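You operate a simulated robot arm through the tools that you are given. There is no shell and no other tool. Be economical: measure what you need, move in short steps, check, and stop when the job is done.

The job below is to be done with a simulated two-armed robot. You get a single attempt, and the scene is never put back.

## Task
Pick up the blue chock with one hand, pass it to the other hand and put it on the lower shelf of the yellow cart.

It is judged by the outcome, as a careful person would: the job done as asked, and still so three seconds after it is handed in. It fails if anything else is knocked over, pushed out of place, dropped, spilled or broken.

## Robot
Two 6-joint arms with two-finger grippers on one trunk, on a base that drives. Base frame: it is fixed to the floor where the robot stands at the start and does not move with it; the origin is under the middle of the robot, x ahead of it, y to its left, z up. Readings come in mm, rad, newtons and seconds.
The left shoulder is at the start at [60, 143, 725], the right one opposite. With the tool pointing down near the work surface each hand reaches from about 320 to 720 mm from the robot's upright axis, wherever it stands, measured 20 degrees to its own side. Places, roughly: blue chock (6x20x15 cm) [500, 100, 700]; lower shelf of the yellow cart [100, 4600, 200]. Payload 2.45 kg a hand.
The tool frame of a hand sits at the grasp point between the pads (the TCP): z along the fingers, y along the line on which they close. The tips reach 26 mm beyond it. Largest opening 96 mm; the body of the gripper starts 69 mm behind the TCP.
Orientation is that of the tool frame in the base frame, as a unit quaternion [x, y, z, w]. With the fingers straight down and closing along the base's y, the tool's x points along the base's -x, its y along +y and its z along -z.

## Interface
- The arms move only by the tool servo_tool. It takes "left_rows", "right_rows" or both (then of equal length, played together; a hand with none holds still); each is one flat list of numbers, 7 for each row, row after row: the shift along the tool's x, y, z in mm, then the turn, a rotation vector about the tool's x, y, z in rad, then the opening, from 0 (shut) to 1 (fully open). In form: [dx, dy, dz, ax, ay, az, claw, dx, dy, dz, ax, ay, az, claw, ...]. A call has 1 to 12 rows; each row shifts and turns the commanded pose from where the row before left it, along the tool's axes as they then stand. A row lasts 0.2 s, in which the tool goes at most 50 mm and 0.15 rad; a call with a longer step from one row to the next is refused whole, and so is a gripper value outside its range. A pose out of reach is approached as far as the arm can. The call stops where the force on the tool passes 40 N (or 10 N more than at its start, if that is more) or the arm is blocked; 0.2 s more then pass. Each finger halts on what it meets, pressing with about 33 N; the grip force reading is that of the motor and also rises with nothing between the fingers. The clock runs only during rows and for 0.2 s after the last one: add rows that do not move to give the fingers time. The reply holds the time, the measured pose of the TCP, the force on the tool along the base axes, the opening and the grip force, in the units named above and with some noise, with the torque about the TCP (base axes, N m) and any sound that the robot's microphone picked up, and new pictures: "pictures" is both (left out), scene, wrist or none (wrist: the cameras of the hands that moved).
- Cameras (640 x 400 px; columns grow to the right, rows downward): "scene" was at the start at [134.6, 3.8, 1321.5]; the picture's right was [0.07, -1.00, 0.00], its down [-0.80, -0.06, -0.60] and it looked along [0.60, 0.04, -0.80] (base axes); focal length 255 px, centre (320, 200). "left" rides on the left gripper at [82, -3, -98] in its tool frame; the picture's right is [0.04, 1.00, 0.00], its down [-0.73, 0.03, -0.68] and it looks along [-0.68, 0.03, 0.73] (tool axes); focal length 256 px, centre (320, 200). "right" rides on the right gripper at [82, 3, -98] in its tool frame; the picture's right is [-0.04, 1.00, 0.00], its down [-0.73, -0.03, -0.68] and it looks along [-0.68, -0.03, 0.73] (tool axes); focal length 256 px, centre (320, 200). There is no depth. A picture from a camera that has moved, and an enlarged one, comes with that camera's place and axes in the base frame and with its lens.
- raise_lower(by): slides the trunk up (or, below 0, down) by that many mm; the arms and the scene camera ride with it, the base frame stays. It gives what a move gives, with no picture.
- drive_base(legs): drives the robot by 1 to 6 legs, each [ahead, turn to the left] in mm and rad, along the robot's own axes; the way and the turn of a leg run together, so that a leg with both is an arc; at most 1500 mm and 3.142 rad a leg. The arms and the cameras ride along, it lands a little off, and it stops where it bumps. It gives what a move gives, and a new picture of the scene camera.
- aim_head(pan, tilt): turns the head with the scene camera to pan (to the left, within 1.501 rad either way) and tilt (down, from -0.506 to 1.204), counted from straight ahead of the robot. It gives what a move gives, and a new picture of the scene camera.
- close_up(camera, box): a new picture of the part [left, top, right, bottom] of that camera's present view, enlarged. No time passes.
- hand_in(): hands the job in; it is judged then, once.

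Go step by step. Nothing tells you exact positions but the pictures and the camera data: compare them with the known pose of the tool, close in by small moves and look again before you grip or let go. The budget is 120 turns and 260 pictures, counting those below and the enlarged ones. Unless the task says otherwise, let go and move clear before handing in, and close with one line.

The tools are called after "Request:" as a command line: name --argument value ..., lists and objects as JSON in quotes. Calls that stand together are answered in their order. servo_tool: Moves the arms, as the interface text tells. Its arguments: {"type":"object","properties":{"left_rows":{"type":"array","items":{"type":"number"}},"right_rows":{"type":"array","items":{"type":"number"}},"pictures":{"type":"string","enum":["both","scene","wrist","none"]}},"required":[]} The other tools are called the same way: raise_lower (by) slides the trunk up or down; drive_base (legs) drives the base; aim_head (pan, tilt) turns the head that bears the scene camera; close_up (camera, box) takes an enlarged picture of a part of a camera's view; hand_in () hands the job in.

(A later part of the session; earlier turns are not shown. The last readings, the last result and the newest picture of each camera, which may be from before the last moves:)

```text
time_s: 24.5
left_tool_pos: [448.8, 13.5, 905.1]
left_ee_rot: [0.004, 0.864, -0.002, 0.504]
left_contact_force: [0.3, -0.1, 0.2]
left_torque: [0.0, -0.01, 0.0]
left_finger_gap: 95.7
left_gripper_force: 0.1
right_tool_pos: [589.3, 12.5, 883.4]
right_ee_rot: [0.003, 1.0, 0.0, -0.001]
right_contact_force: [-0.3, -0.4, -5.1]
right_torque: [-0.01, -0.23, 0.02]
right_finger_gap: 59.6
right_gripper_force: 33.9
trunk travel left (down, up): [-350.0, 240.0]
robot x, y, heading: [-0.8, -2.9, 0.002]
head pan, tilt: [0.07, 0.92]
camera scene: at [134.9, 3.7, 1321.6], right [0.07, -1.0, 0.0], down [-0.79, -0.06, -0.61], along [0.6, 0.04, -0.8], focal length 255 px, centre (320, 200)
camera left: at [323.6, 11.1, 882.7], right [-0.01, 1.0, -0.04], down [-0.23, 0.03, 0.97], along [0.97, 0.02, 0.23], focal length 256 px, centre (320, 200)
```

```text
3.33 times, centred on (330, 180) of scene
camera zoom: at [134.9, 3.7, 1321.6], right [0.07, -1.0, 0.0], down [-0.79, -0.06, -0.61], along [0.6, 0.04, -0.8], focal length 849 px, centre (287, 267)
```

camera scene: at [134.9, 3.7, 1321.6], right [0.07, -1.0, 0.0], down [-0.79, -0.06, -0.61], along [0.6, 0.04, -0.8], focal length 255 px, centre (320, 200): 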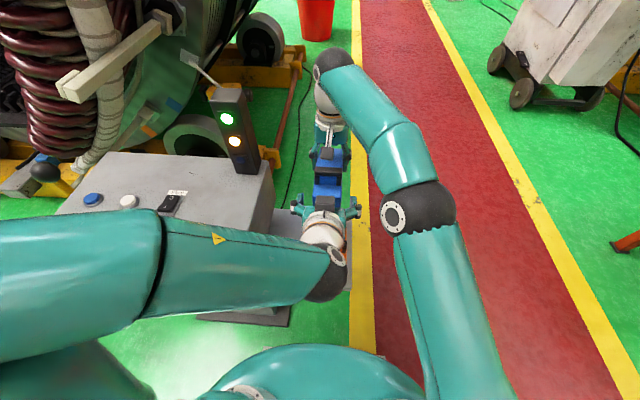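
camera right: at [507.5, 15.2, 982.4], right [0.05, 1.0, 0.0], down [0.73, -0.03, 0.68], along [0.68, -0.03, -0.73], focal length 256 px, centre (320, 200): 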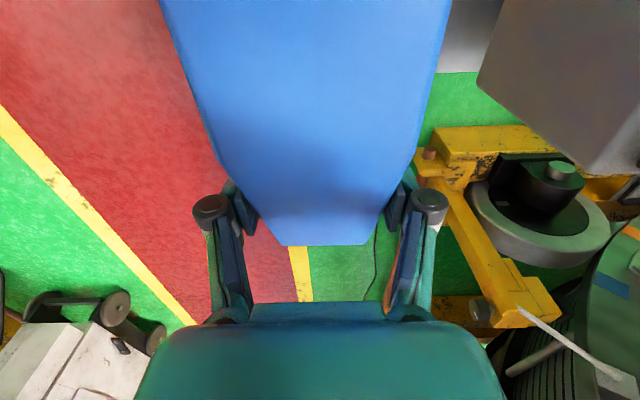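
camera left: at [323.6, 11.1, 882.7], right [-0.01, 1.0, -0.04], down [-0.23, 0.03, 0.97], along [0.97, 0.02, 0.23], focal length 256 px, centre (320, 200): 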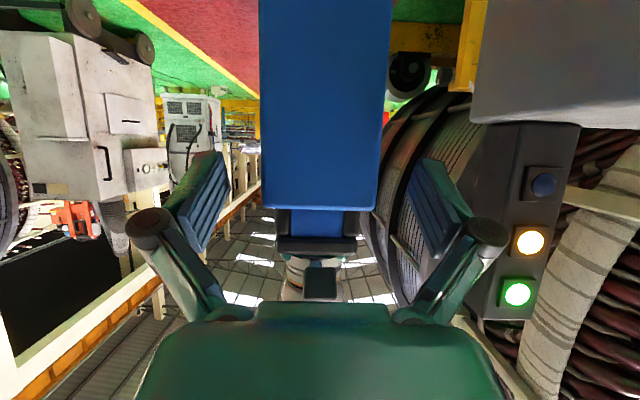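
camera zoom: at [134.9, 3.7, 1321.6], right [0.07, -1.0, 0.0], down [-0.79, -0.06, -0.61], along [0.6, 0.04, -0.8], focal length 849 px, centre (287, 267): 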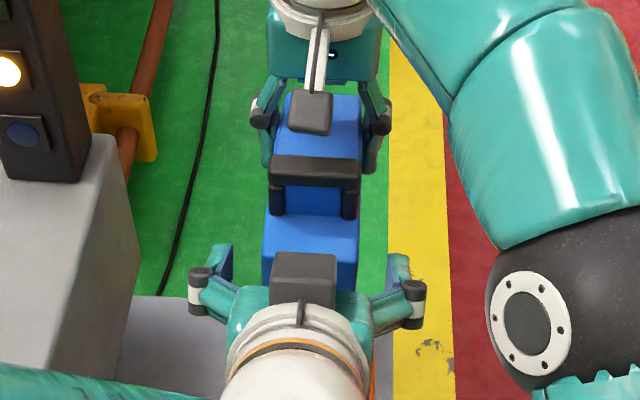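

Aligned and straddling well. I'm finishing the advance.

Request:
servo_tool --left_rows '[5.2, 0, 18.4, 0, -0.055, 0, 1, 6.2, 0, 18.1, 0, -0.055, 0, 1, 6, 0, 15, 0, -0.055, 0, 1, 0, 0, 0, 0, 0, 0, 1]'

Request:
close_up --camera "scene" --box '[270, 120, 390, 240]'

```text
time_s: 25.5
left_tool_pos: [488.2, 13.9, 866.2]
left_ee_rot: [0.004, 0.819, -0.003, 0.574]
left_contact_force: [0.4, -0.6, 0.7]
left_torque: [0.0, 0.04, -0.01]
left_finger_gap: 96.2
left_gripper_force: 0.0
right_tool_pos: [589.0, 11.6, 882.5]
right_ee_rot: [0.003, 1.0, 0.001, -0.001]
right_contact_force: [0.4, 0.0, -4.6]
right_torque: [0.02, -0.27, 0.01]
right_finger_gap: 59.7
right_gripper_force: 33.2
trunk travel left (down, up): [-350.0, 240.0]
robot x, y, heading: [0.9, -3.9, -0.001]
head pan, tilt: [0.07, 0.92]
camera scene: at [135.0, 3.8, 1321.6], right [0.07, -1.0, 0.0], down [-0.79, -0.06, -0.61], along [0.6, 0.04, -0.8], focal length 255 px, centre (320, 200)
camera left: at [367.9, 11.6, 823.2], right [-0.01, 1.0, -0.04], down [-0.39, 0.03, 0.92], along [0.92, 0.02, 0.39], focal length 256 px, centre (320, 200)
```

scene: 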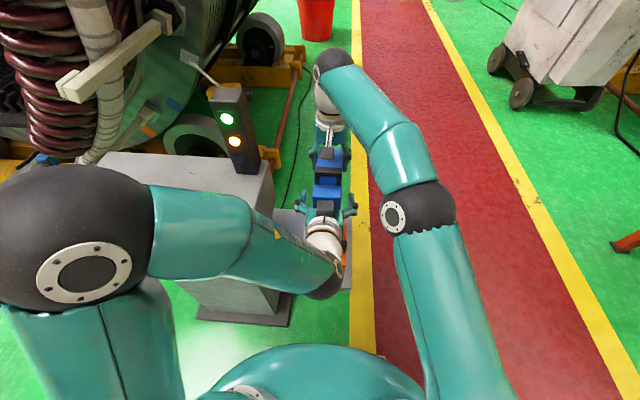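
left: 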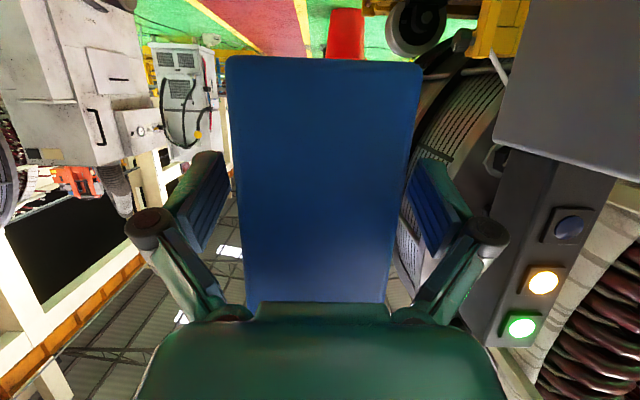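

```text
3.33 times, centred on (330, 180) of scene
camera zoom: at [135.0, 3.8, 1321.6], right [0.07, -1.0, 0.0], down [-0.79, -0.06, -0.61], along [0.6, 0.04, -0.8], focal length 849 px, centre (287, 267)
```

zoom: 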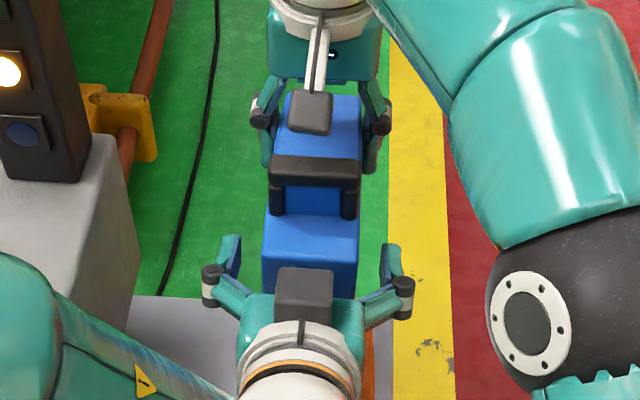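

The left TCP is inside the near end with clearance everywhere. I'll nudge 8 mm deeper and close the left hand.

Request:
servo_tool --left_rows '[0, -1, 8, 0, 0, 0, 1, 0, 0, 0, 0, 0, 0, 0.75, 0, 0, 0, 0, 0, 0, 0.65, 0, 0, 0, 0, 0, 0, 0.5, 0, 0, 0, 0, 0, 0, 0.3, 0, 0, 0, 0, 0, 0, 0.2, 0, 0, 0, 0, 0, 0, 0.2]'

Request:
close_up --camera "scene" --box '[270, 120, 390, 240]'

```text
time_s: 27.1
left_tool_pos: [495.9, 12.0, 863.9]
left_ee_rot: [0.003, 0.819, -0.002, 0.573]
left_contact_force: [-24.9, 4.2, 0.9]
left_torque: [0.02, -0.4, 0.18]
left_finger_gap: 70.1
left_gripper_force: 32.6
right_tool_pos: [591.5, 12.4, 883.5]
right_ee_rot: [0.004, 1.0, 0.001, 0.002]
right_contact_force: [25.7, -3.4, -7.4]
right_torque: [-0.08, -0.48, 0.18]
right_finger_gap: 59.7
right_gripper_force: 33.1
trunk travel left (down, up): [-350.0, 240.0]
robot x, y, heading: [1.4, 0.1, 0.003]
head pan, tilt: [0.07, 0.92]
camera scene: at [135.1, 3.8, 1321.6], right [0.07, -1.0, 0.0], down [-0.79, -0.06, -0.61], along [0.6, 0.04, -0.8], focal length 255 px, centre (320, 200)
camera left: at [374.9, 10.2, 820.6], right [-0.01, 1.0, -0.04], down [-0.38, 0.03, 0.92], along [0.92, 0.02, 0.38], focal length 256 px, centre (320, 200)
```

scene: 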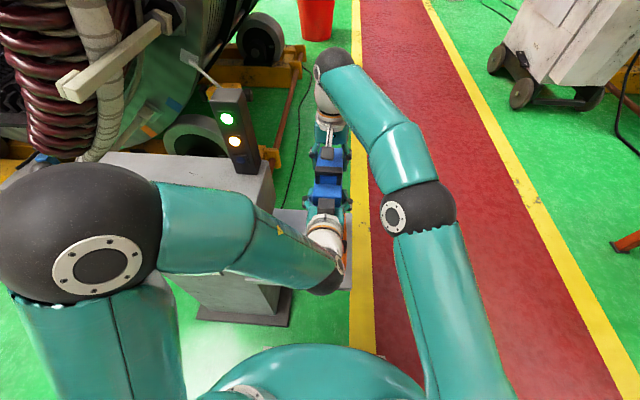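
left: 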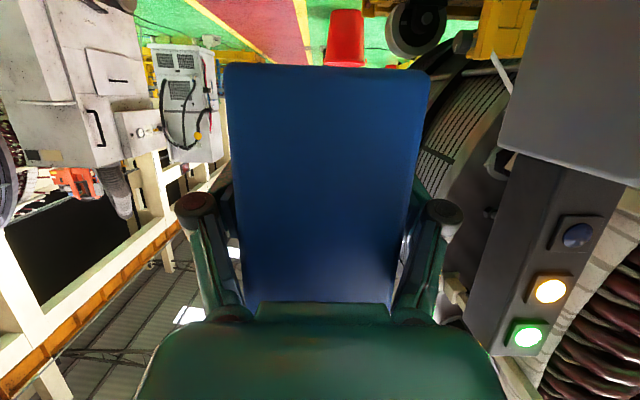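

```text
3.33 times, centred on (330, 180) of scene
camera zoom: at [135.1, 3.8, 1321.6], right [0.07, -1.0, 0.0], down [-0.79, -0.06, -0.61], along [0.6, 0.04, -0.8], focal length 849 px, centre (287, 267)
```

zoom: 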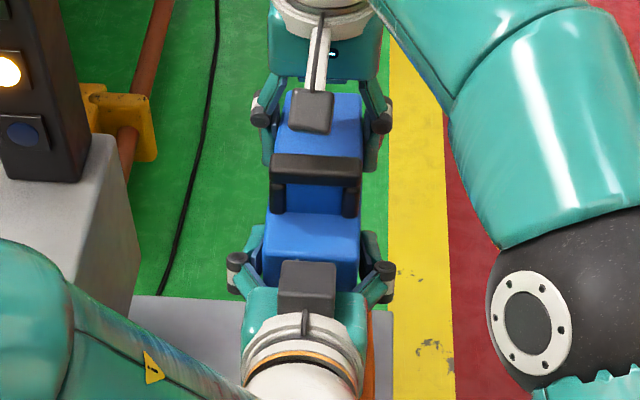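

The fingers stopped at 70 mm with a push of 25 N along x. I went too deep and the finger links met the face corners. I'll open, back out 25 mm and close again.

Request:
servo_tool --left_rows '[0, 0, 0, 0, 0, 0, 0.8, 0, 0, 0, 0, 0, 0, 0.9, 0, 0, -13, 0, 0, 0, 0.9, 0, 0, -12, 0, 0, 0, 0.9, 0, 0, 0, 0, 0, 0, 0.9]' --pictures "wrist"

```text
time_s: 28.3
left_tool_pos: [473.8, 12.6, 872.0]
left_ee_rot: [0.002, 0.819, -0.001, 0.573]
left_contact_force: [0.3, -0.7, 0.8]
left_torque: [0.0, -0.04, -0.02]
left_finger_gap: 86.9
left_gripper_force: 0.1
right_tool_pos: [589.2, 12.4, 883.0]
right_ee_rot: [0.003, 1.0, 0.0, -0.001]
right_contact_force: [0.0, -0.8, -4.8]
right_torque: [0.0, -0.3, 0.02]
right_finger_gap: 59.7
right_gripper_force: 32.6
trunk travel left (down, up): [-350.0, 240.0]
robot x, y, heading: [-1.1, 2.6, 0.01]
head pan, tilt: [0.07, 0.92]
camera left: at [353.1, 10.3, 829.2], right [-0.01, 1.0, -0.04], down [-0.39, 0.03, 0.92], along [0.92, 0.02, 0.39], focal length 256 px, centre (320, 200)
```

left: 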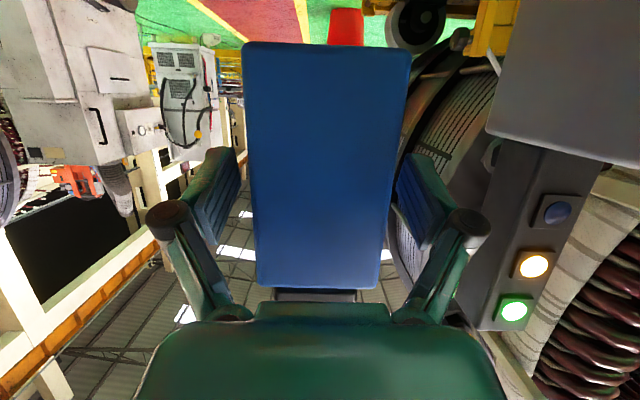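

Request:
servo_tool --left_rows '[0, 0, 0, 0, 0, 0, 0.75, 0, 0, 0, 0, 0, 0, 0.65, 0, 0, 0, 0, 0, 0, 0.5, 0, 0, 0, 0, 0, 0, 0.3, 0, 0, 0, 0, 0, 0, 0.2, 0, 0, 0, 0, 0, 0, 0.2]'

Request:
close_up --camera "scene" --box '[270, 120, 390, 240]'

```text
time_s: 29.7
left_tool_pos: [473.3, 14.0, 872.7]
left_ee_rot: [0.003, 0.819, -0.002, 0.574]
left_contact_force: [-2.9, 1.5, 0.7]
left_torque: [0.0, -0.22, 0.03]
left_finger_gap: 59.7
left_gripper_force: 32.5
right_tool_pos: [589.5, 11.9, 883.4]
right_ee_rot: [0.004, 1.0, 0.0, -0.001]
right_contact_force: [2.2, -1.5, -5.6]
right_torque: [-0.02, -0.07, 0.12]
right_finger_gap: 59.5
right_gripper_force: 33.0
trunk travel left (down, up): [-350.0, 240.0]
robot x, y, heading: [-0.0, -1.3, 0.002]
head pan, tilt: [0.07, 0.92]
camera scene: at [135.1, 3.8, 1321.6], right [0.07, -1.0, 0.0], down [-0.79, -0.06, -0.61], along [0.6, 0.04, -0.8], focal length 255 px, centre (320, 200)
camera left: at [353.0, 10.4, 829.1], right [-0.01, 1.0, -0.04], down [-0.39, 0.03, 0.92], along [0.92, 0.02, 0.39], focal length 256 px, centre (320, 200)
```

scene: 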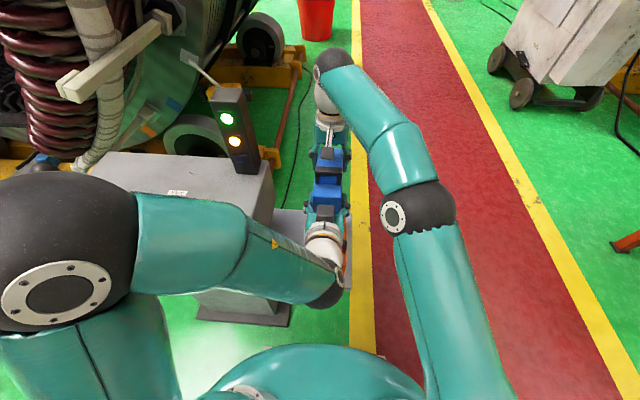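
left: 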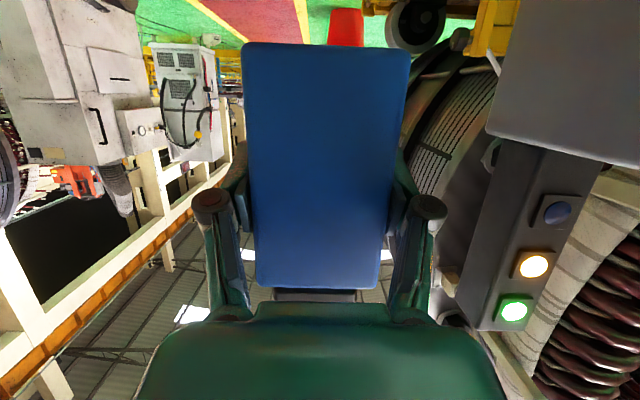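

```text
3.33 times, centred on (330, 180) of scene
camera zoom: at [135.1, 3.8, 1321.6], right [0.07, -1.0, 0.0], down [-0.79, -0.06, -0.61], along [0.6, 0.04, -0.8], focal length 849 px, centre (287, 267)
```

zoom: 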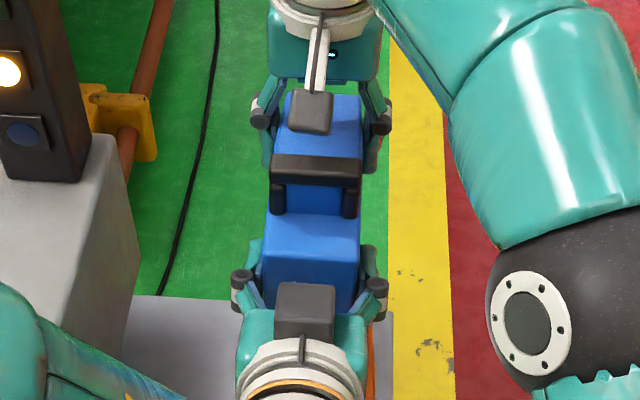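

Both hands now hold the chock at 60 mm. I'll open the right hand slightly and see whether the left keeps it level.

Request:
servo_tool --right_rows '[0, 0, 0, 0, 0, 0, 0.68, 0, 0, 0, 0, 0, 0, 0.7, 0, 0, 0, 0, 0, 0, 0.7]'

Request:
close_up --camera "scene" --box '[270, 120, 390, 240]'

```text
time_s: 30.5
left_tool_pos: [473.9, 11.7, 871.5]
left_ee_rot: [0.004, 0.82, -0.002, 0.572]
left_contact_force: [0.6, -0.1, -0.1]
left_torque: [-0.02, 0.33, 0.0]
left_finger_gap: 59.9
left_gripper_force: 33.1
right_tool_pos: [590.3, 12.5, 883.3]
right_ee_rot: [0.004, 1.0, 0.001, 0.0]
right_contact_force: [0.6, -0.7, -0.3]
right_torque: [-0.01, 0.02, 0.02]
right_finger_gap: 67.4
right_gripper_force: 0.1
trunk travel left (down, up): [-350.0, 240.0]
robot x, y, heading: [-1.6, 2.0, 0.001]
head pan, tilt: [0.07, 0.92]
camera scene: at [135.1, 3.8, 1321.6], right [0.07, -1.0, 0.0], down [-0.79, -0.06, -0.61], along [0.6, 0.04, -0.8], focal length 255 px, centre (320, 200)
camera right: at [507.5, 15.3, 982.5], right [0.05, 1.0, 0.0], down [0.73, -0.04, 0.68], along [0.68, -0.03, -0.73], focal length 256 px, centre (320, 200)
```

scene: 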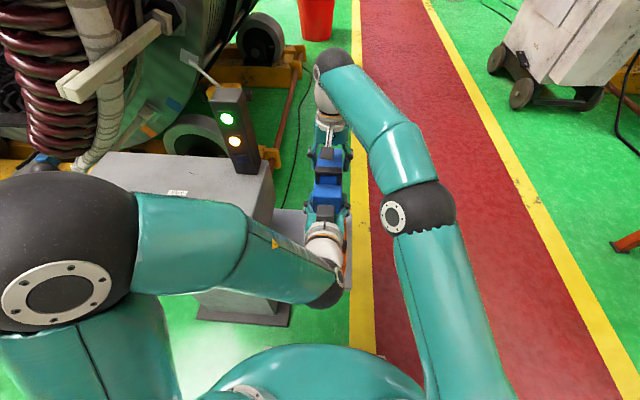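
right: 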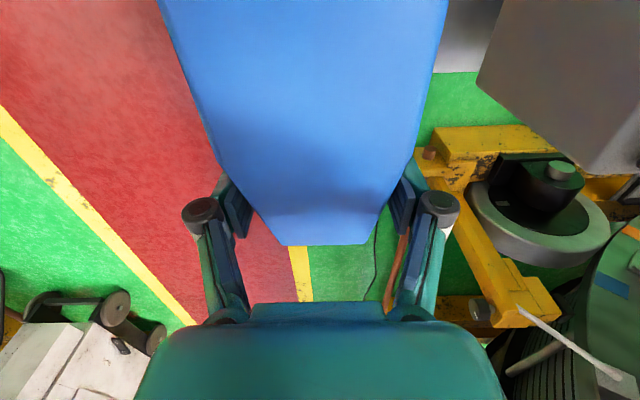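

```text
3.33 times, centred on (330, 180) of scene
camera zoom: at [135.1, 3.8, 1321.6], right [0.07, -1.0, 0.0], down [-0.79, -0.06, -0.61], along [0.6, 0.04, -0.8], focal length 849 px, centre (287, 267)
```

zoom: 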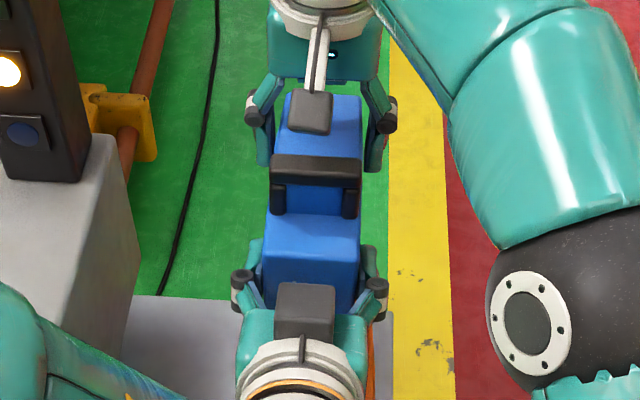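

The left hand holds it level. I'll open the right hand fully and lift it clear.

Request:
servo_tool --right_rows '[0, 0, 0, 0, 0, 0, 0.85, 0, 0, 0, 0, 0, 0, 1, 0, 0, -15, 0, 0, 0, 1, 0, 0, -25, 0, 0, 0, 1, 0, 0, -30, 0, 0, 0, 1, 0, 0, -30, 0, 0, 0, 1, 0, 0, 0, 0, 0, 0, 1]'

Request:
close_up --camera "scene" --box '[270, 120, 390, 240]'

```text
time_s: 32.1
left_tool_pos: [473.2, 12.6, 870.9]
left_ee_rot: [0.003, 0.82, -0.002, 0.573]
left_contact_force: [0.8, -0.4, -0.2]
left_torque: [0.0, 0.39, 0.03]
left_finger_gap: 59.7
left_gripper_force: 33.0
right_tool_pos: [557.6, 4.0, 968.1]
right_ee_rot: [0.004, 1.0, 0.0, -0.001]
right_contact_force: [-1.4, 0.0, 0.5]
right_torque: [0.04, 0.02, -0.01]
right_finger_gap: 95.9
right_gripper_force: 0.0
right hand out of reach, approached as far as the arm can: row 4, 5, 6
trunk travel left (down, up): [-350.0, 240.0]
robot x, y, heading: [1.5, 0.9, -0.002]
head pan, tilt: [0.07, 0.92]
camera scene: at [135.8, 4.1, 1321.5], right [0.07, -1.0, 0.0], down [-0.79, -0.06, -0.6], along [0.6, 0.04, -0.8], focal length 255 px, centre (320, 200)
camera right: at [476.9, 7.9, 1068.3], right [0.05, 1.0, 0.0], down [0.73, -0.03, 0.68], along [0.68, -0.03, -0.74], focal length 256 px, centre (320, 200)
```

scene: 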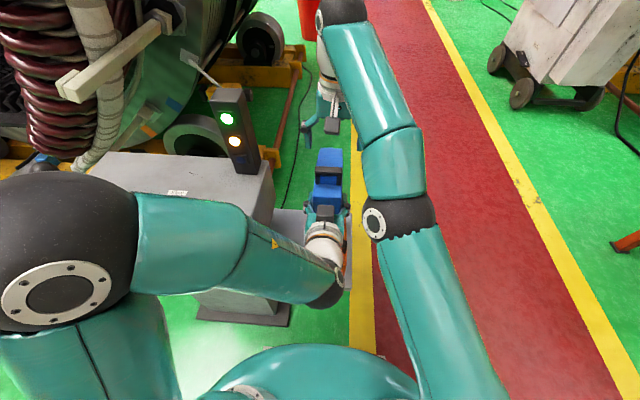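
right: 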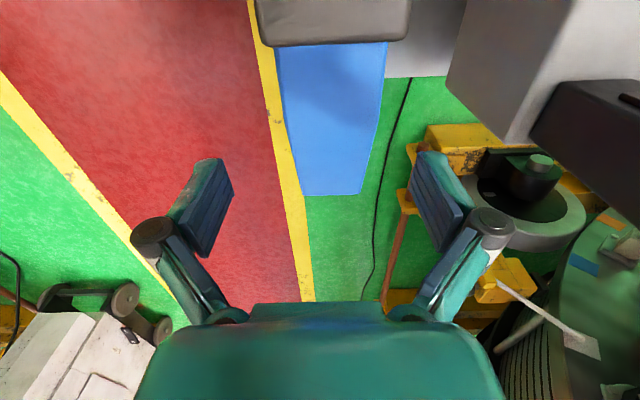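

```text
3.33 times, centred on (330, 180) of scene
camera zoom: at [135.8, 4.1, 1321.5], right [0.07, -1.0, 0.0], down [-0.79, -0.06, -0.6], along [0.6, 0.04, -0.8], focal length 849 px, centre (287, 267)
```

zoom: 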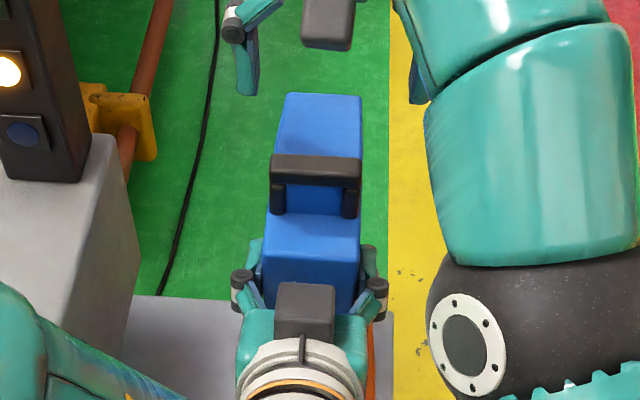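

The handover is done and the left hand holds it level. I'll tuck the right hand to the side before driving.

Request:
servo_tool --right_rows '[15, -25, 0, 0, 0, 0, 1, 15, -25, 0, 0, 0, 0, 1, 15, -25, 0, 0, 0, 0, 1, 15, -25, 0, 0, 0, 0, 1, 15, -25, 0, 0, 0, 0, 0.5, 15, -25, 0, 0, 0, 0, 0.5, 15, -25, 0, 0, 0, 0, 0.5, 15, -25, 0, 0, 0, 0, 0.5, 15, -25, 0, 0, 0, 0, 0.5, 15, -15, 0, 0, 0, 0, 0.5, 0, 0, 0, 0, 0, 0, 0.5]' --pictures "scene"

Request:
aim_head --pan 1.5 --tilt 0.75

Request:
aim_head --pan -1.5 --tilt 0.75

```text
time_s: 34.5
left_tool_pos: [472.8, 12.8, 872.7]
left_ee_rot: [0.003, 0.819, -0.002, 0.573]
left_contact_force: [-0.9, 0.9, -0.3]
left_torque: [0.0, 0.35, 0.02]
left_finger_gap: 59.8
left_gripper_force: 32.2
right_tool_pos: [406.5, -235.7, 968.4]
right_ee_rot: [0.003, 1.0, 0.0, -0.001]
right_contact_force: [-1.5, 0.7, 0.0]
right_torque: [-0.01, 0.01, 0.02]
right_finger_gap: 48.0
right_gripper_force: 0.0
trunk travel left (down, up): [-350.0, 240.0]
robot x, y, heading: [-0.6, 2.6, -0.006]
head pan, tilt: [0.07, 0.92]
camera scene: at [135.0, 3.8, 1321.6], right [0.07, -1.0, 0.0], down [-0.79, -0.06, -0.61], along [0.6, 0.04, -0.8], focal length 255 px, centre (320, 200)
```

scene: 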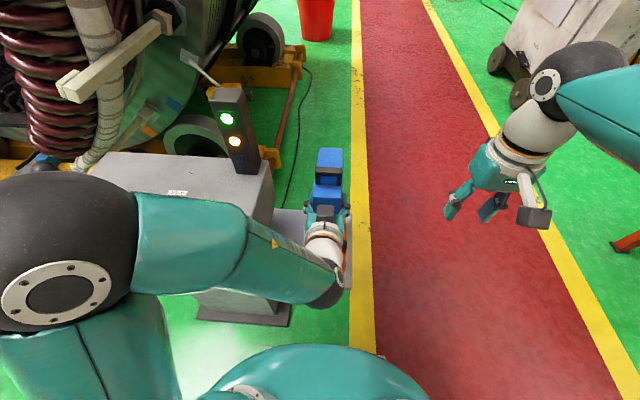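

```text
time_s: 36.0
left_tool_pos: [473.1, 12.2, 871.5]
left_ee_rot: [0.003, 0.82, -0.002, 0.573]
left_contact_force: [0.0, 0.2, 0.4]
left_torque: [-0.01, 0.38, 0.03]
left_finger_gap: 59.7
left_gripper_force: 32.8
right_tool_pos: [405.4, -235.7, 966.9]
right_ee_rot: [0.003, 1.0, 0.0, -0.002]
right_contact_force: [0.1, -0.5, -0.8]
right_torque: [-0.02, 0.03, 0.0]
right_finger_gap: 47.9
right_gripper_force: 0.1
trunk travel left (down, up): [-350.0, 240.0]
robot x, y, heading: [0.0, 3.5, 0.0]
head pan, tilt: [1.499, 0.75]
camera scene: at [66.6, 81.2, 1335.0], right [1.0, -0.07, 0.0], down [-0.05, -0.68, -0.73], along [0.05, 0.73, -0.68], focal length 255 px, centre (320, 200)
```

scene: 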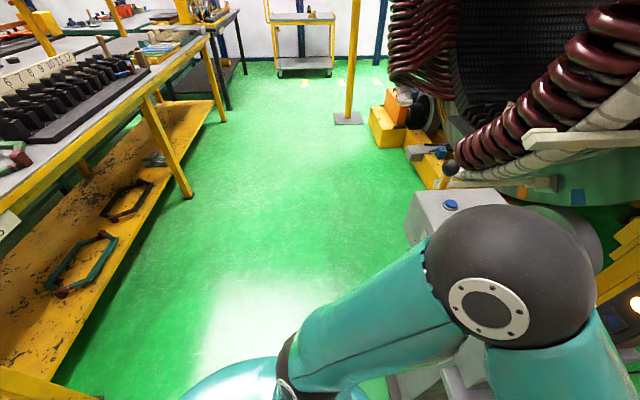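

```text
time_s: 38.6
left_tool_pos: [472.9, 14.0, 872.0]
left_ee_rot: [0.004, 0.819, -0.003, 0.573]
left_contact_force: [0.7, -0.5, -0.5]
left_torque: [-0.03, 0.38, 0.02]
left_finger_gap: 59.7
left_gripper_force: 33.3
right_tool_pos: [406.0, -234.2, 969.4]
right_ee_rot: [0.004, 1.0, 0.0, -0.001]
right_contact_force: [0.2, 0.6, -0.4]
right_torque: [-0.01, 0.0, -0.02]
right_finger_gap: 47.8
right_gripper_force: 0.1
trunk travel left (down, up): [-350.0, 240.0]
robot x, y, heading: [2.4, 4.4, -0.0]
head pan, tilt: [-1.499, 0.75]
camera scene: at [66.6, -84.1, 1335.0], right [-1.0, -0.07, 0.0], down [-0.05, 0.68, -0.73], along [0.05, -0.73, -0.68], focal length 255 px, centre (320, 200)
```

scene: 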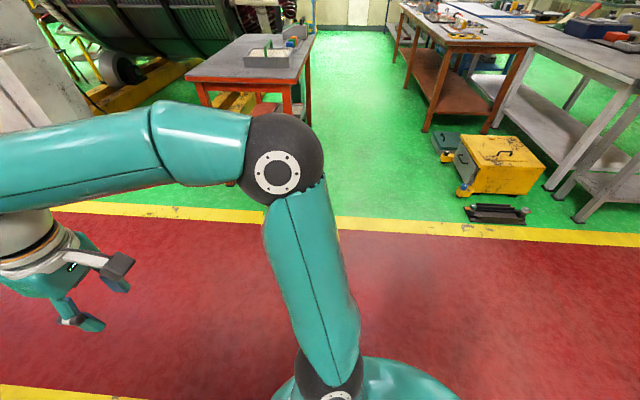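

The way behind is clear red aisle and the left aisle to the cart is open. I'll back up 450 mm and turn left partway.

Request:
aim_head --pan 0 --tilt 0.7

Request:
drive_base --legs '[[-450, 0]]'

Request:
drive_base --legs '[[0, 1.05]]'

```text
time_s: 40.2
left_tool_pos: [473.5, 12.5, 872.2]
left_ee_rot: [0.003, 0.819, -0.002, 0.574]
left_contact_force: [-0.2, -0.3, 0.4]
left_torque: [0.02, 0.37, -0.05]
left_finger_gap: 59.6
left_gripper_force: 33.4
right_tool_pos: [405.9, -234.6, 967.9]
right_ee_rot: [0.003, 1.0, -0.001, 0.0]
right_contact_force: [1.0, -0.4, 0.7]
right_torque: [-0.01, -0.02, 0.01]
right_finger_gap: 47.7
right_gripper_force: 0.2
trunk travel left (down, up): [-350.0, 240.0]
robot x, y, heading: [0.2, 0.2, 0.0]
head pan, tilt: [0.0, 0.7]
camera scene: at [145.5, -1.5, 1339.2], right [0.0, -1.0, 0.0], down [-0.64, 0.0, -0.76], along [0.76, 0.0, -0.64], focal length 255 px, centre (320, 200)
```

scene: 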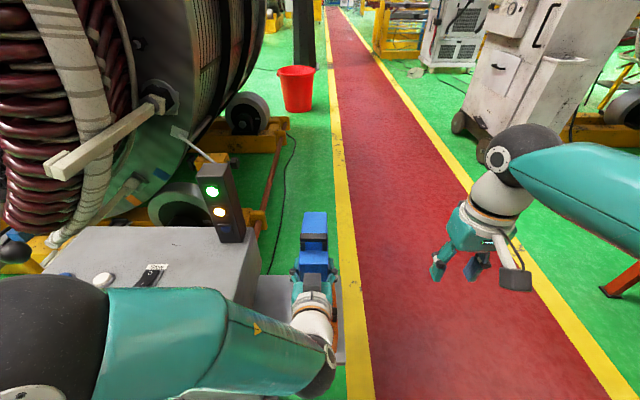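

```text
time_s: 43.0
left_tool_pos: [14.5, 11.4, 871.6]
left_ee_rot: [0.005, 0.819, -0.003, 0.574]
left_contact_force: [0.0, -0.6, -0.2]
left_torque: [0.0, 0.39, -0.04]
left_finger_gap: 59.8
left_gripper_force: 33.0
right_tool_pos: [-53.6, -235.8, 968.4]
right_ee_rot: [0.006, 1.0, -0.001, 0.0]
right_contact_force: [-0.3, -0.3, 0.3]
right_torque: [0.01, -0.02, 0.02]
right_finger_gap: 48.0
right_gripper_force: 0.0
trunk travel left (down, up): [-350.0, 240.0]
robot x, y, heading: [-460.2, 0.6, -0.002]
head pan, tilt: [0.0, 0.7]
camera scene: at [-314.1, -1.4, 1339.3], right [0.0, -1.0, 0.0], down [-0.64, 0.0, -0.76], along [0.76, 0.0, -0.64], focal length 255 px, centre (320, 200)
```

scene: 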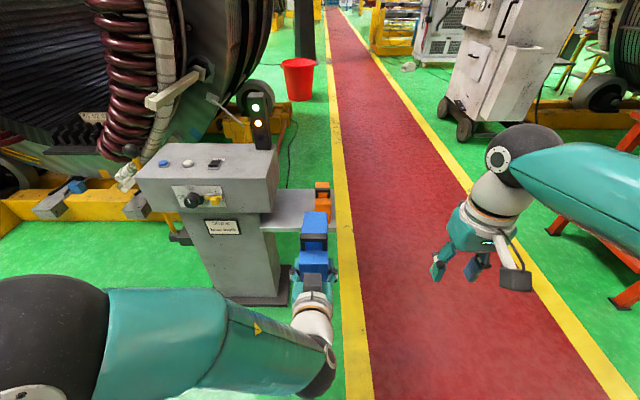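

```text
time_s: 46.5
left_tool_pos: [-235.7, 420.8, 871.6]
left_ee_rot: [-0.411, 0.709, 0.287, 0.496]
left_contact_force: [0.0, 0.4, 0.7]
left_torque: [-0.33, 0.19, -0.05]
left_finger_gap: 59.9
left_gripper_force: 32.3
right_tool_pos: [-54.7, 240.8, 968.2]
right_ee_rot: [-0.502, 0.865, -0.001, 0.0]
right_contact_force: [-0.5, -0.2, 0.1]
right_torque: [0.01, 0.01, 0.0]
right_finger_gap: 48.2
right_gripper_force: 0.0
trunk travel left (down, up): [-350.0, 240.0]
robot x, y, heading: [-423.8, -18.9, 1.055]
head pan, tilt: [0.0, 0.7]
camera scene: at [-351.7, 108.8, 1339.2], right [0.87, -0.5, 0.0], down [-0.32, -0.56, -0.76], along [0.38, 0.66, -0.65], focal length 255 px, centre (320, 200)
```

scene: 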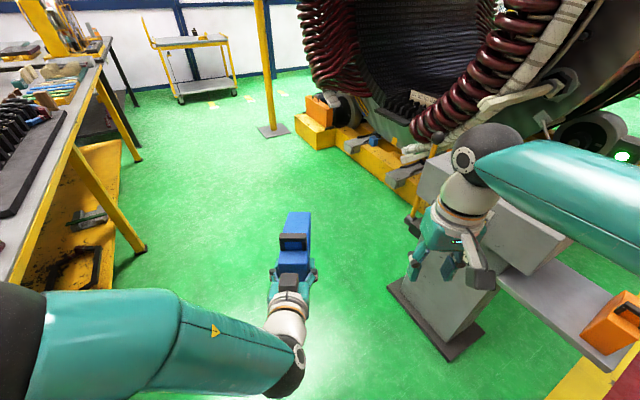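

The way ahead is open. I'll edge forward, then turn a bit more so that both elbows clear the console and the bench.

Request:
drive_base --legs '[[200, 0], [0, 0.2], [500, 0]]'

```text
time_s: 51.5
left_tool_pos: [-74.3, 1098.3, 872.0]
left_ee_rot: [-0.481, 0.664, 0.336, 0.464]
left_contact_force: [0.4, 0.0, 0.6]
left_torque: [-0.36, 0.12, 0.02]
left_finger_gap: 59.9
left_gripper_force: 33.3
right_tool_pos: [140.4, 956.9, 968.7]
right_ee_rot: [-0.586, 0.81, 0.0, -0.001]
right_contact_force: [-0.4, -0.4, 0.6]
right_torque: [-0.01, 0.03, -0.01]
right_finger_gap: 47.9
right_gripper_force: 0.1
trunk travel left (down, up): [-350.0, 240.0]
robot x, y, heading: [-167.7, 632.0, 1.251]
head pan, tilt: [0.0, 0.7]
camera scene: at [-126.6, 768.9, 1339.1], right [0.95, -0.31, 0.0], down [-0.2, -0.61, -0.76], along [0.24, 0.73, -0.65], focal length 255 px, centre (320, 200)
```

scene: 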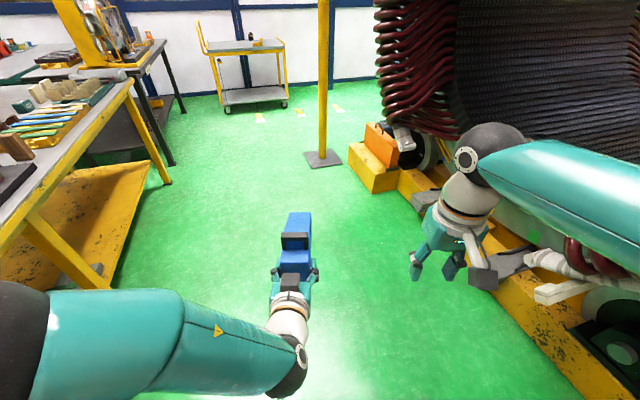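

The pole stands near (587, 2885) and the benches' front near x −840, so I'll drive straight along x of about −140 to pass with room for both elbows.

Request:
drive_base --legs '[[150, 0.32], [900, 0]]'

```text
time_s: 57.4
left_tool_pos: [-205.3, 2152.1, 872.7]
left_ee_rot: [0.58, -0.58, -0.405, -0.404]
left_contact_force: [-0.5, -0.9, 0.8]
left_torque: [-0.4, -0.04, 0.0]
left_finger_gap: 59.8
left_gripper_force: 33.0
right_tool_pos: [43.2, 2087.9, 968.2]
right_ee_rot: [0.708, -0.707, 0.002, 0.001]
right_contact_force: [-0.1, 0.1, -0.2]
right_torque: [-0.03, 0.01, 0.01]
right_finger_gap: 48.0
right_gripper_force: 0.1
trunk travel left (down, up): [-350.0, 240.0]
robot x, y, heading: [-148.3, 1677.5, 1.577]
head pan, tilt: [0.0, 0.7]
camera scene: at [-150.7, 1824.9, 1339.1], right [1.0, 0.0, 0.0], down [0.0, -0.65, -0.76], along [0.0, 0.76, -0.65], focal length 255 px, centre (320, 200)
```

scene: 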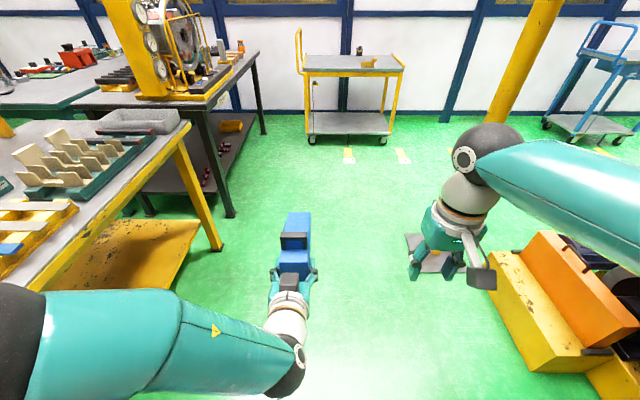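

On course. The cart's lower shelf looks about 800 mm wide, centred near x 145, with its front edge near y 4200–4350. I'll continue past the pole.

Request:
drive_base --legs '[[0, -0.03], [1450, 0]]'

```text
time_s: 65.0
left_tool_pos: [-124.0, 3579.1, 872.8]
left_ee_rot: [-0.563, 0.595, 0.394, 0.416]
left_contact_force: [0.0, 0.2, -0.3]
left_torque: [-0.41, 0.0, -0.02]
left_finger_gap: 59.6
left_gripper_force: 32.7
right_tool_pos: [120.6, 3499.7, 969.5]
right_ee_rot: [-0.687, 0.726, 0.0, -0.001]
right_contact_force: [-0.2, 0.1, -0.6]
right_torque: [-0.02, -0.02, 0.01]
right_finger_gap: 48.1
right_gripper_force: 0.1
trunk travel left (down, up): [-350.0, 240.0]
robot x, y, heading: [-93.0, 3108.1, 1.523]
head pan, tilt: [0.0, 0.7]
camera scene: at [-85.5, 3248.5, 1339.2], right [1.0, -0.05, 0.0], down [-0.03, -0.64, -0.76], along [0.04, 0.76, -0.65], focal length 255 px, centre (320, 200)
```

scene: 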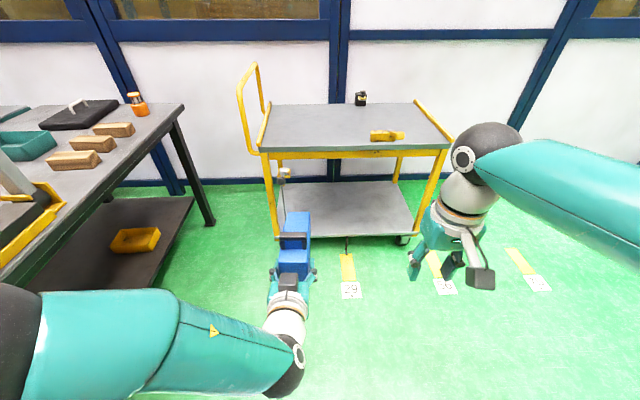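

The cart is close now. I'll enlarge the lower shelf to check what is on it.

Request:
close_up --camera "scene" --box '[230, 60, 460, 260]'

```text
2.00 times, centred on (345, 160) of scene
camera zoom: at [-85.5, 3248.5, 1339.2], right [1.0, -0.05, 0.0], down [-0.03, -0.64, -0.76], along [0.04, 0.76, -0.65], focal length 509 px, centre (270, 280)
```

zoom: 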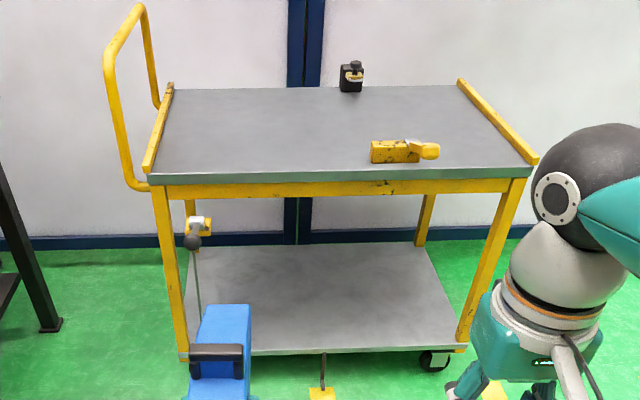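

The shelf is flat and clear, apart from a rod at the cart's left front. I'll jog right to face the shelf's middle, staying short of the cart.

Request:
drive_base --legs '[[0, -0.45], [420, 0], [0, 0.47]]'

Request:
servo_tool --right_rows '[25, 0, 0, 0, 0, 0, 0.3, 25, 0, 0, 0, 0, 0, 0.3, 20, 0, 0, 0, 0, 0, 0.3, 0, 0, 0, 0, 0, 0, 0.3]' --pictures "none"

Request:
raise_lower --by -350

Request:
aim_head --pan 0 --tilt 0.75

```text
time_s: 70.5
left_tool_pos: [73.4, 3945.4, 874.8]
left_ee_rot: [-0.568, 0.592, 0.396, 0.413]
left_contact_force: [-0.6, -0.1, 0.2]
left_torque: [-0.39, 0.01, 0.0]
left_finger_gap: 59.8
left_gripper_force: 32.9
right_tool_pos: [318.5, 3870.2, 969.4]
right_ee_rot: [-0.692, 0.722, -0.001, 0.0]
right_contact_force: [0.6, 0.1, 0.3]
right_torque: [-0.01, 0.02, 0.0]
right_finger_gap: 47.8
right_gripper_force: 0.0
trunk travel left (down, up): [-350.0, 240.0]
robot x, y, heading: [126.8, 3466.7, 1.529]
head pan, tilt: [0.0, 0.7]
camera scene: at [134.5, 3614.6, 1339.2], right [1.0, -0.04, 0.0], down [-0.03, -0.64, -0.76], along [0.03, 0.76, -0.65], focal length 255 px, centre (320, 200)
```

scene: 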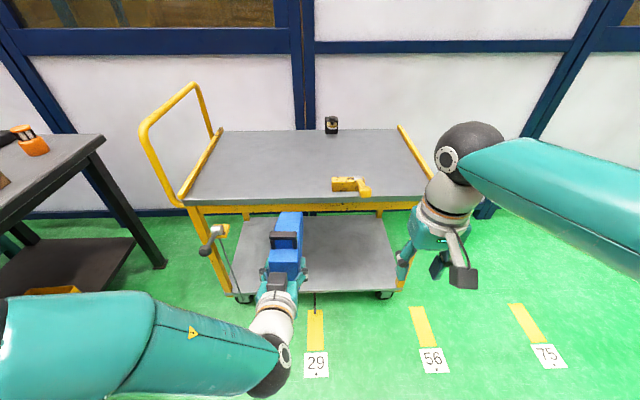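

```text
time_s: 71.5
left_tool_pos: [73.9, 3945.6, 873.9]
left_ee_rot: [-0.568, 0.592, 0.396, 0.412]
left_contact_force: [-0.7, 0.2, 0.2]
left_torque: [-0.38, 0.02, -0.01]
left_finger_gap: 59.8
left_gripper_force: 32.9
right_tool_pos: [314.3, 3800.3, 969.6]
right_ee_rot: [-0.692, 0.722, -0.001, 0.0]
right_contact_force: [0.5, -0.1, -0.7]
right_torque: [-0.02, -0.02, 0.0]
right_finger_gap: 28.7
right_gripper_force: 0.0
trunk travel left (down, up): [-350.0, 240.0]
robot x, y, heading: [128.5, 3470.7, 1.525]
head pan, tilt: [0.0, 0.7]
```

```text
time_s: 75.0
left_tool_pos: [74.8, 3945.7, 524.3]
left_ee_rot: [-0.568, 0.592, 0.396, 0.413]
left_contact_force: [0.7, 0.5, -0.9]
left_torque: [-0.39, 0.01, 0.02]
left_finger_gap: 59.7
left_gripper_force: 32.7
right_tool_pos: [314.0, 3799.9, 620.1]
right_ee_rot: [-0.692, 0.722, -0.001, 0.0]
right_contact_force: [0.4, 0.1, 0.0]
right_torque: [-0.01, -0.01, -0.04]
right_finger_gap: 28.9
right_gripper_force: 0.0
trunk travel left (down, up): [0.0, 590.0]
robot x, y, heading: [127.9, 3472.1, 1.528]
head pan, tilt: [0.0, 0.7]
```

```text
time_s: 75.6
left_tool_pos: [75.2, 3944.1, 522.7]
left_ee_rot: [-0.568, 0.591, 0.397, 0.413]
left_contact_force: [0.4, -0.7, -0.6]
left_torque: [-0.36, 0.0, 0.02]
left_finger_gap: 60.0
left_gripper_force: 33.3
right_tool_pos: [314.8, 3799.3, 620.2]
right_ee_rot: [-0.692, 0.722, 0.0, -0.001]
right_contact_force: [-0.3, 0.1, -0.2]
right_torque: [-0.01, -0.01, 0.02]
right_finger_gap: 28.7
right_gripper_force: 0.1
trunk travel left (down, up): [0.0, 590.0]
robot x, y, heading: [128.7, 3468.6, 1.528]
head pan, tilt: [0.0, 0.75]
camera scene: at [134.5, 3611.8, 985.0], right [1.0, -0.04, 0.0], down [-0.03, -0.68, -0.73], along [0.03, 0.73, -0.68], focal length 255 px, centre (320, 200)
```

scene: 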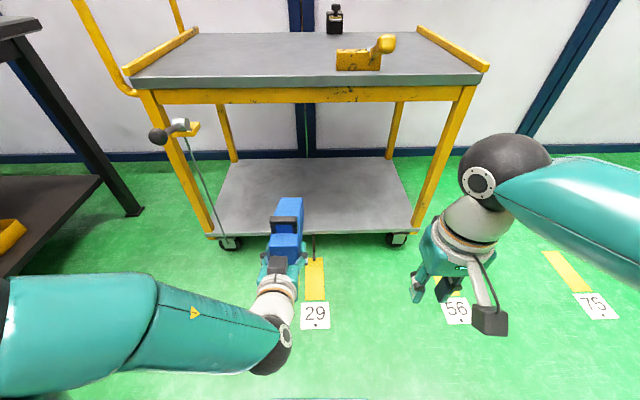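

I need the arm farther out before lowering, as it is folded close to its limit. I'll back the base 150 mm, extend the hand 130 mm forward, then lower it.

Request:
drive_base --legs '[[-150, 0]]'

Request:
servo_tool --left_rows '[-8.9, 0, 24.4, 0, 0, 0, 0.2, -8.9, 0, 24.4, 0, 0, 0, 0.2, -8.9, 0, 24.4, 0, 0, 0, 0.2, -8.9, 0, 24.4, 0, 0, 0, 0.2, -8.9, 0, 24.4, 0, 0, 0, 0.2, 18.8, 0, 6.84, 0, 0, 0, 0.2, 18.8, 0, 6.84, 0, 0, 0, 0.2, 18.8, 0, 6.84, 0, 0, 0, 0.2, 18.8, 0, 6.84, 0, 0, 0, 0.2, 18.8, 0, 6.84, 0, 0, 0, 0.2, 0, 0, 0, 0, 0, 0, 0.2]'

```text
time_s: 77.0
left_tool_pos: [67.3, 3791.6, 523.8]
left_ee_rot: [-0.568, 0.592, 0.396, 0.412]
left_contact_force: [1.2, -1.3, 0.4]
left_torque: [-0.38, 0.03, 0.0]
left_finger_gap: 59.5
left_gripper_force: 32.6
right_tool_pos: [307.8, 3646.5, 620.8]
right_ee_rot: [-0.693, 0.721, -0.001, -0.001]
right_contact_force: [0.9, 0.1, 0.3]
right_torque: [0.0, -0.02, 0.01]
right_finger_gap: 29.0
right_gripper_force: 0.1
trunk travel left (down, up): [0.0, 590.0]
robot x, y, heading: [118.1, 3315.6, 1.526]
head pan, tilt: [0.0, 0.75]
camera scene: at [128.0, 3457.7, 985.0], right [1.0, -0.04, 0.0], down [-0.03, -0.68, -0.73], along [0.03, 0.73, -0.68], focal length 255 px, centre (320, 200)
```

scene: 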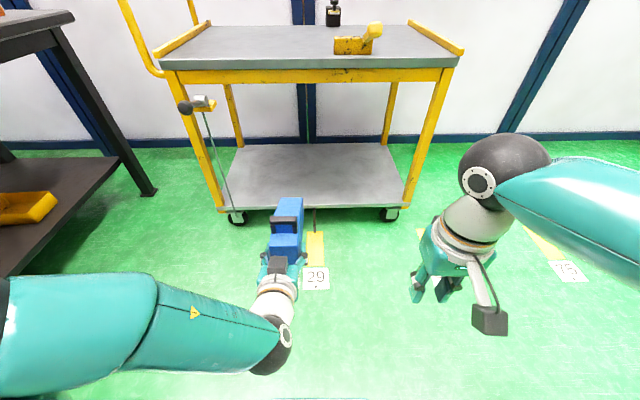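

```text
time_s: 79.4
left_tool_pos: [73.2, 3920.0, 423.1]
left_ee_rot: [-0.568, 0.592, 0.396, 0.412]
left_contact_force: [0.5, -0.5, 0.3]
left_torque: [-0.4, 0.03, -0.03]
left_finger_gap: 59.7
left_gripper_force: 33.0
right_tool_pos: [306.9, 3645.1, 620.6]
right_ee_rot: [-0.692, 0.721, -0.001, -0.001]
right_contact_force: [0.0, -0.2, 0.5]
right_torque: [0.01, -0.03, 0.03]
right_finger_gap: 28.8
right_gripper_force: 0.1
trunk travel left (down, up): [0.0, 590.0]
robot x, y, heading: [125.1, 3312.3, 1.534]
head pan, tilt: [0.0, 0.75]
camera scene: at [128.0, 3457.8, 984.9], right [1.0, -0.04, 0.0], down [-0.03, -0.68, -0.73], along [0.03, 0.73, -0.68], focal length 255 px, centre (320, 200)
camera left: at [71.2, 3800.4, 381.4], right [-1.0, 0.03, -0.04], down [-0.04, -0.38, 0.92], along [0.01, 0.92, 0.38], focal length 256 px, centre (320, 200)
```

scene: 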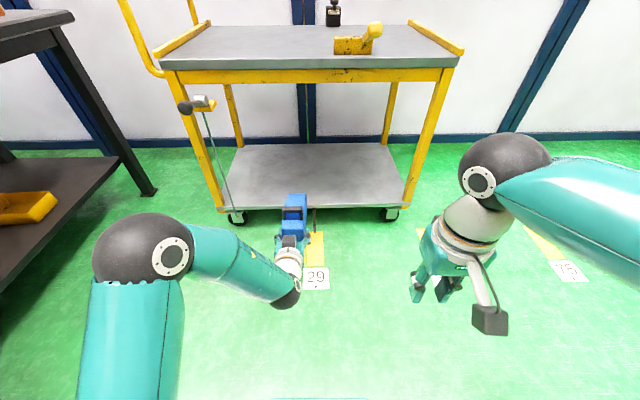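
left: 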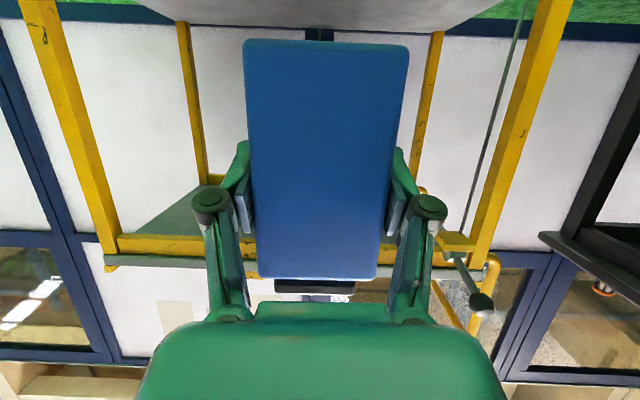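

The shelf works out at z of about 158, with its front edge near y 4297 and x −260 to 540. I'll lower the hand so the chock's base is about 25 mm above shelf level, still outside the cart.

Request:
servo_tool --left_rows '[18.2, 0, 6.6, 0, 0, 0, 0.2, 18.2, 0, 6.6, 0, 0, 0, 0.2, 18.2, 0, 6.6, 0, 0, 0, 0.2, 18.2, 0, 6.6, 0, 0, 0, 0.2, 18.2, 0, 6.6, 0, 0, 0, 0.2, 18.2, 0, 6.6, 0, 0, 0, 0.2, 18.2, 0, 6.6, 0, 0, 0, 0.2, 18.2, 0, 6.6, 0, 0, 0, 0.2, 16, 0, 5.8, 0, 0, 0, 0.2, 0, 0, 0, 0, 0, 0, 0.2]'

Request:
close_up --camera "scene" --box '[200, 130, 420, 270]'

```text
time_s: 81.6
left_tool_pos: [74.5, 3920.6, 253.0]
left_ee_rot: [-0.571, 0.59, 0.398, 0.409]
left_contact_force: [0.2, -0.1, 0.1]
left_torque: [-0.37, 0.02, 0.03]
left_finger_gap: 59.9
left_gripper_force: 32.7
left hand out of reach, approached as far as the arm can: row 9
right_tool_pos: [308.3, 3645.7, 619.5]
right_ee_rot: [-0.692, 0.722, -0.001, -0.001]
right_contact_force: [-0.6, -0.8, 0.4]
right_torque: [-0.02, 0.0, -0.03]
right_finger_gap: 28.7
right_gripper_force: 0.1
trunk travel left (down, up): [0.0, 590.0]
robot x, y, heading: [122.7, 3314.4, 1.537]
head pan, tilt: [0.0, 0.75]
camera scene: at [128.0, 3457.8, 984.9], right [1.0, -0.04, 0.0], down [-0.03, -0.68, -0.73], along [0.03, 0.73, -0.68], focal length 255 px, centre (320, 200)
camera left: at [73.2, 3799.6, 211.1], right [-1.0, 0.02, -0.03], down [-0.04, -0.38, 0.92], along [0.0, 0.92, 0.38], focal length 256 px, centre (320, 200)
```

scene: 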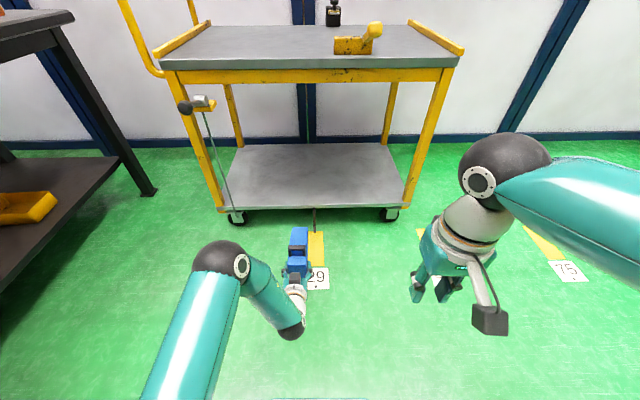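
left: 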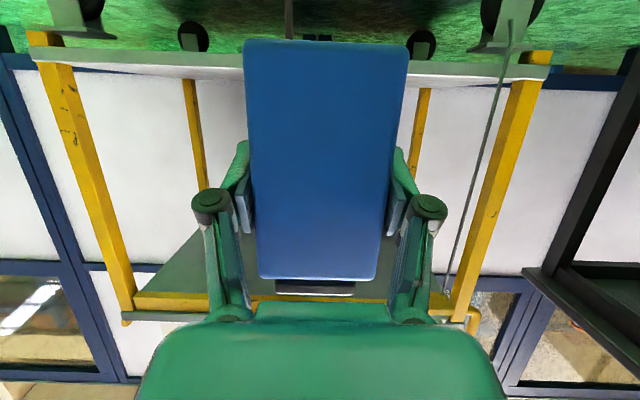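

```text
2.86 times, centred on (310, 200) of scene
camera zoom: at [128.0, 3457.8, 984.9], right [1.0, -0.04, 0.0], down [-0.03, -0.68, -0.73], along [0.03, 0.73, -0.68], focal length 727 px, centre (349, 200)
```

zoom: 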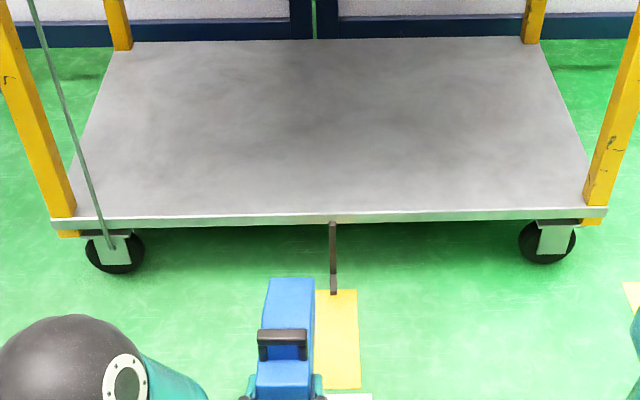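

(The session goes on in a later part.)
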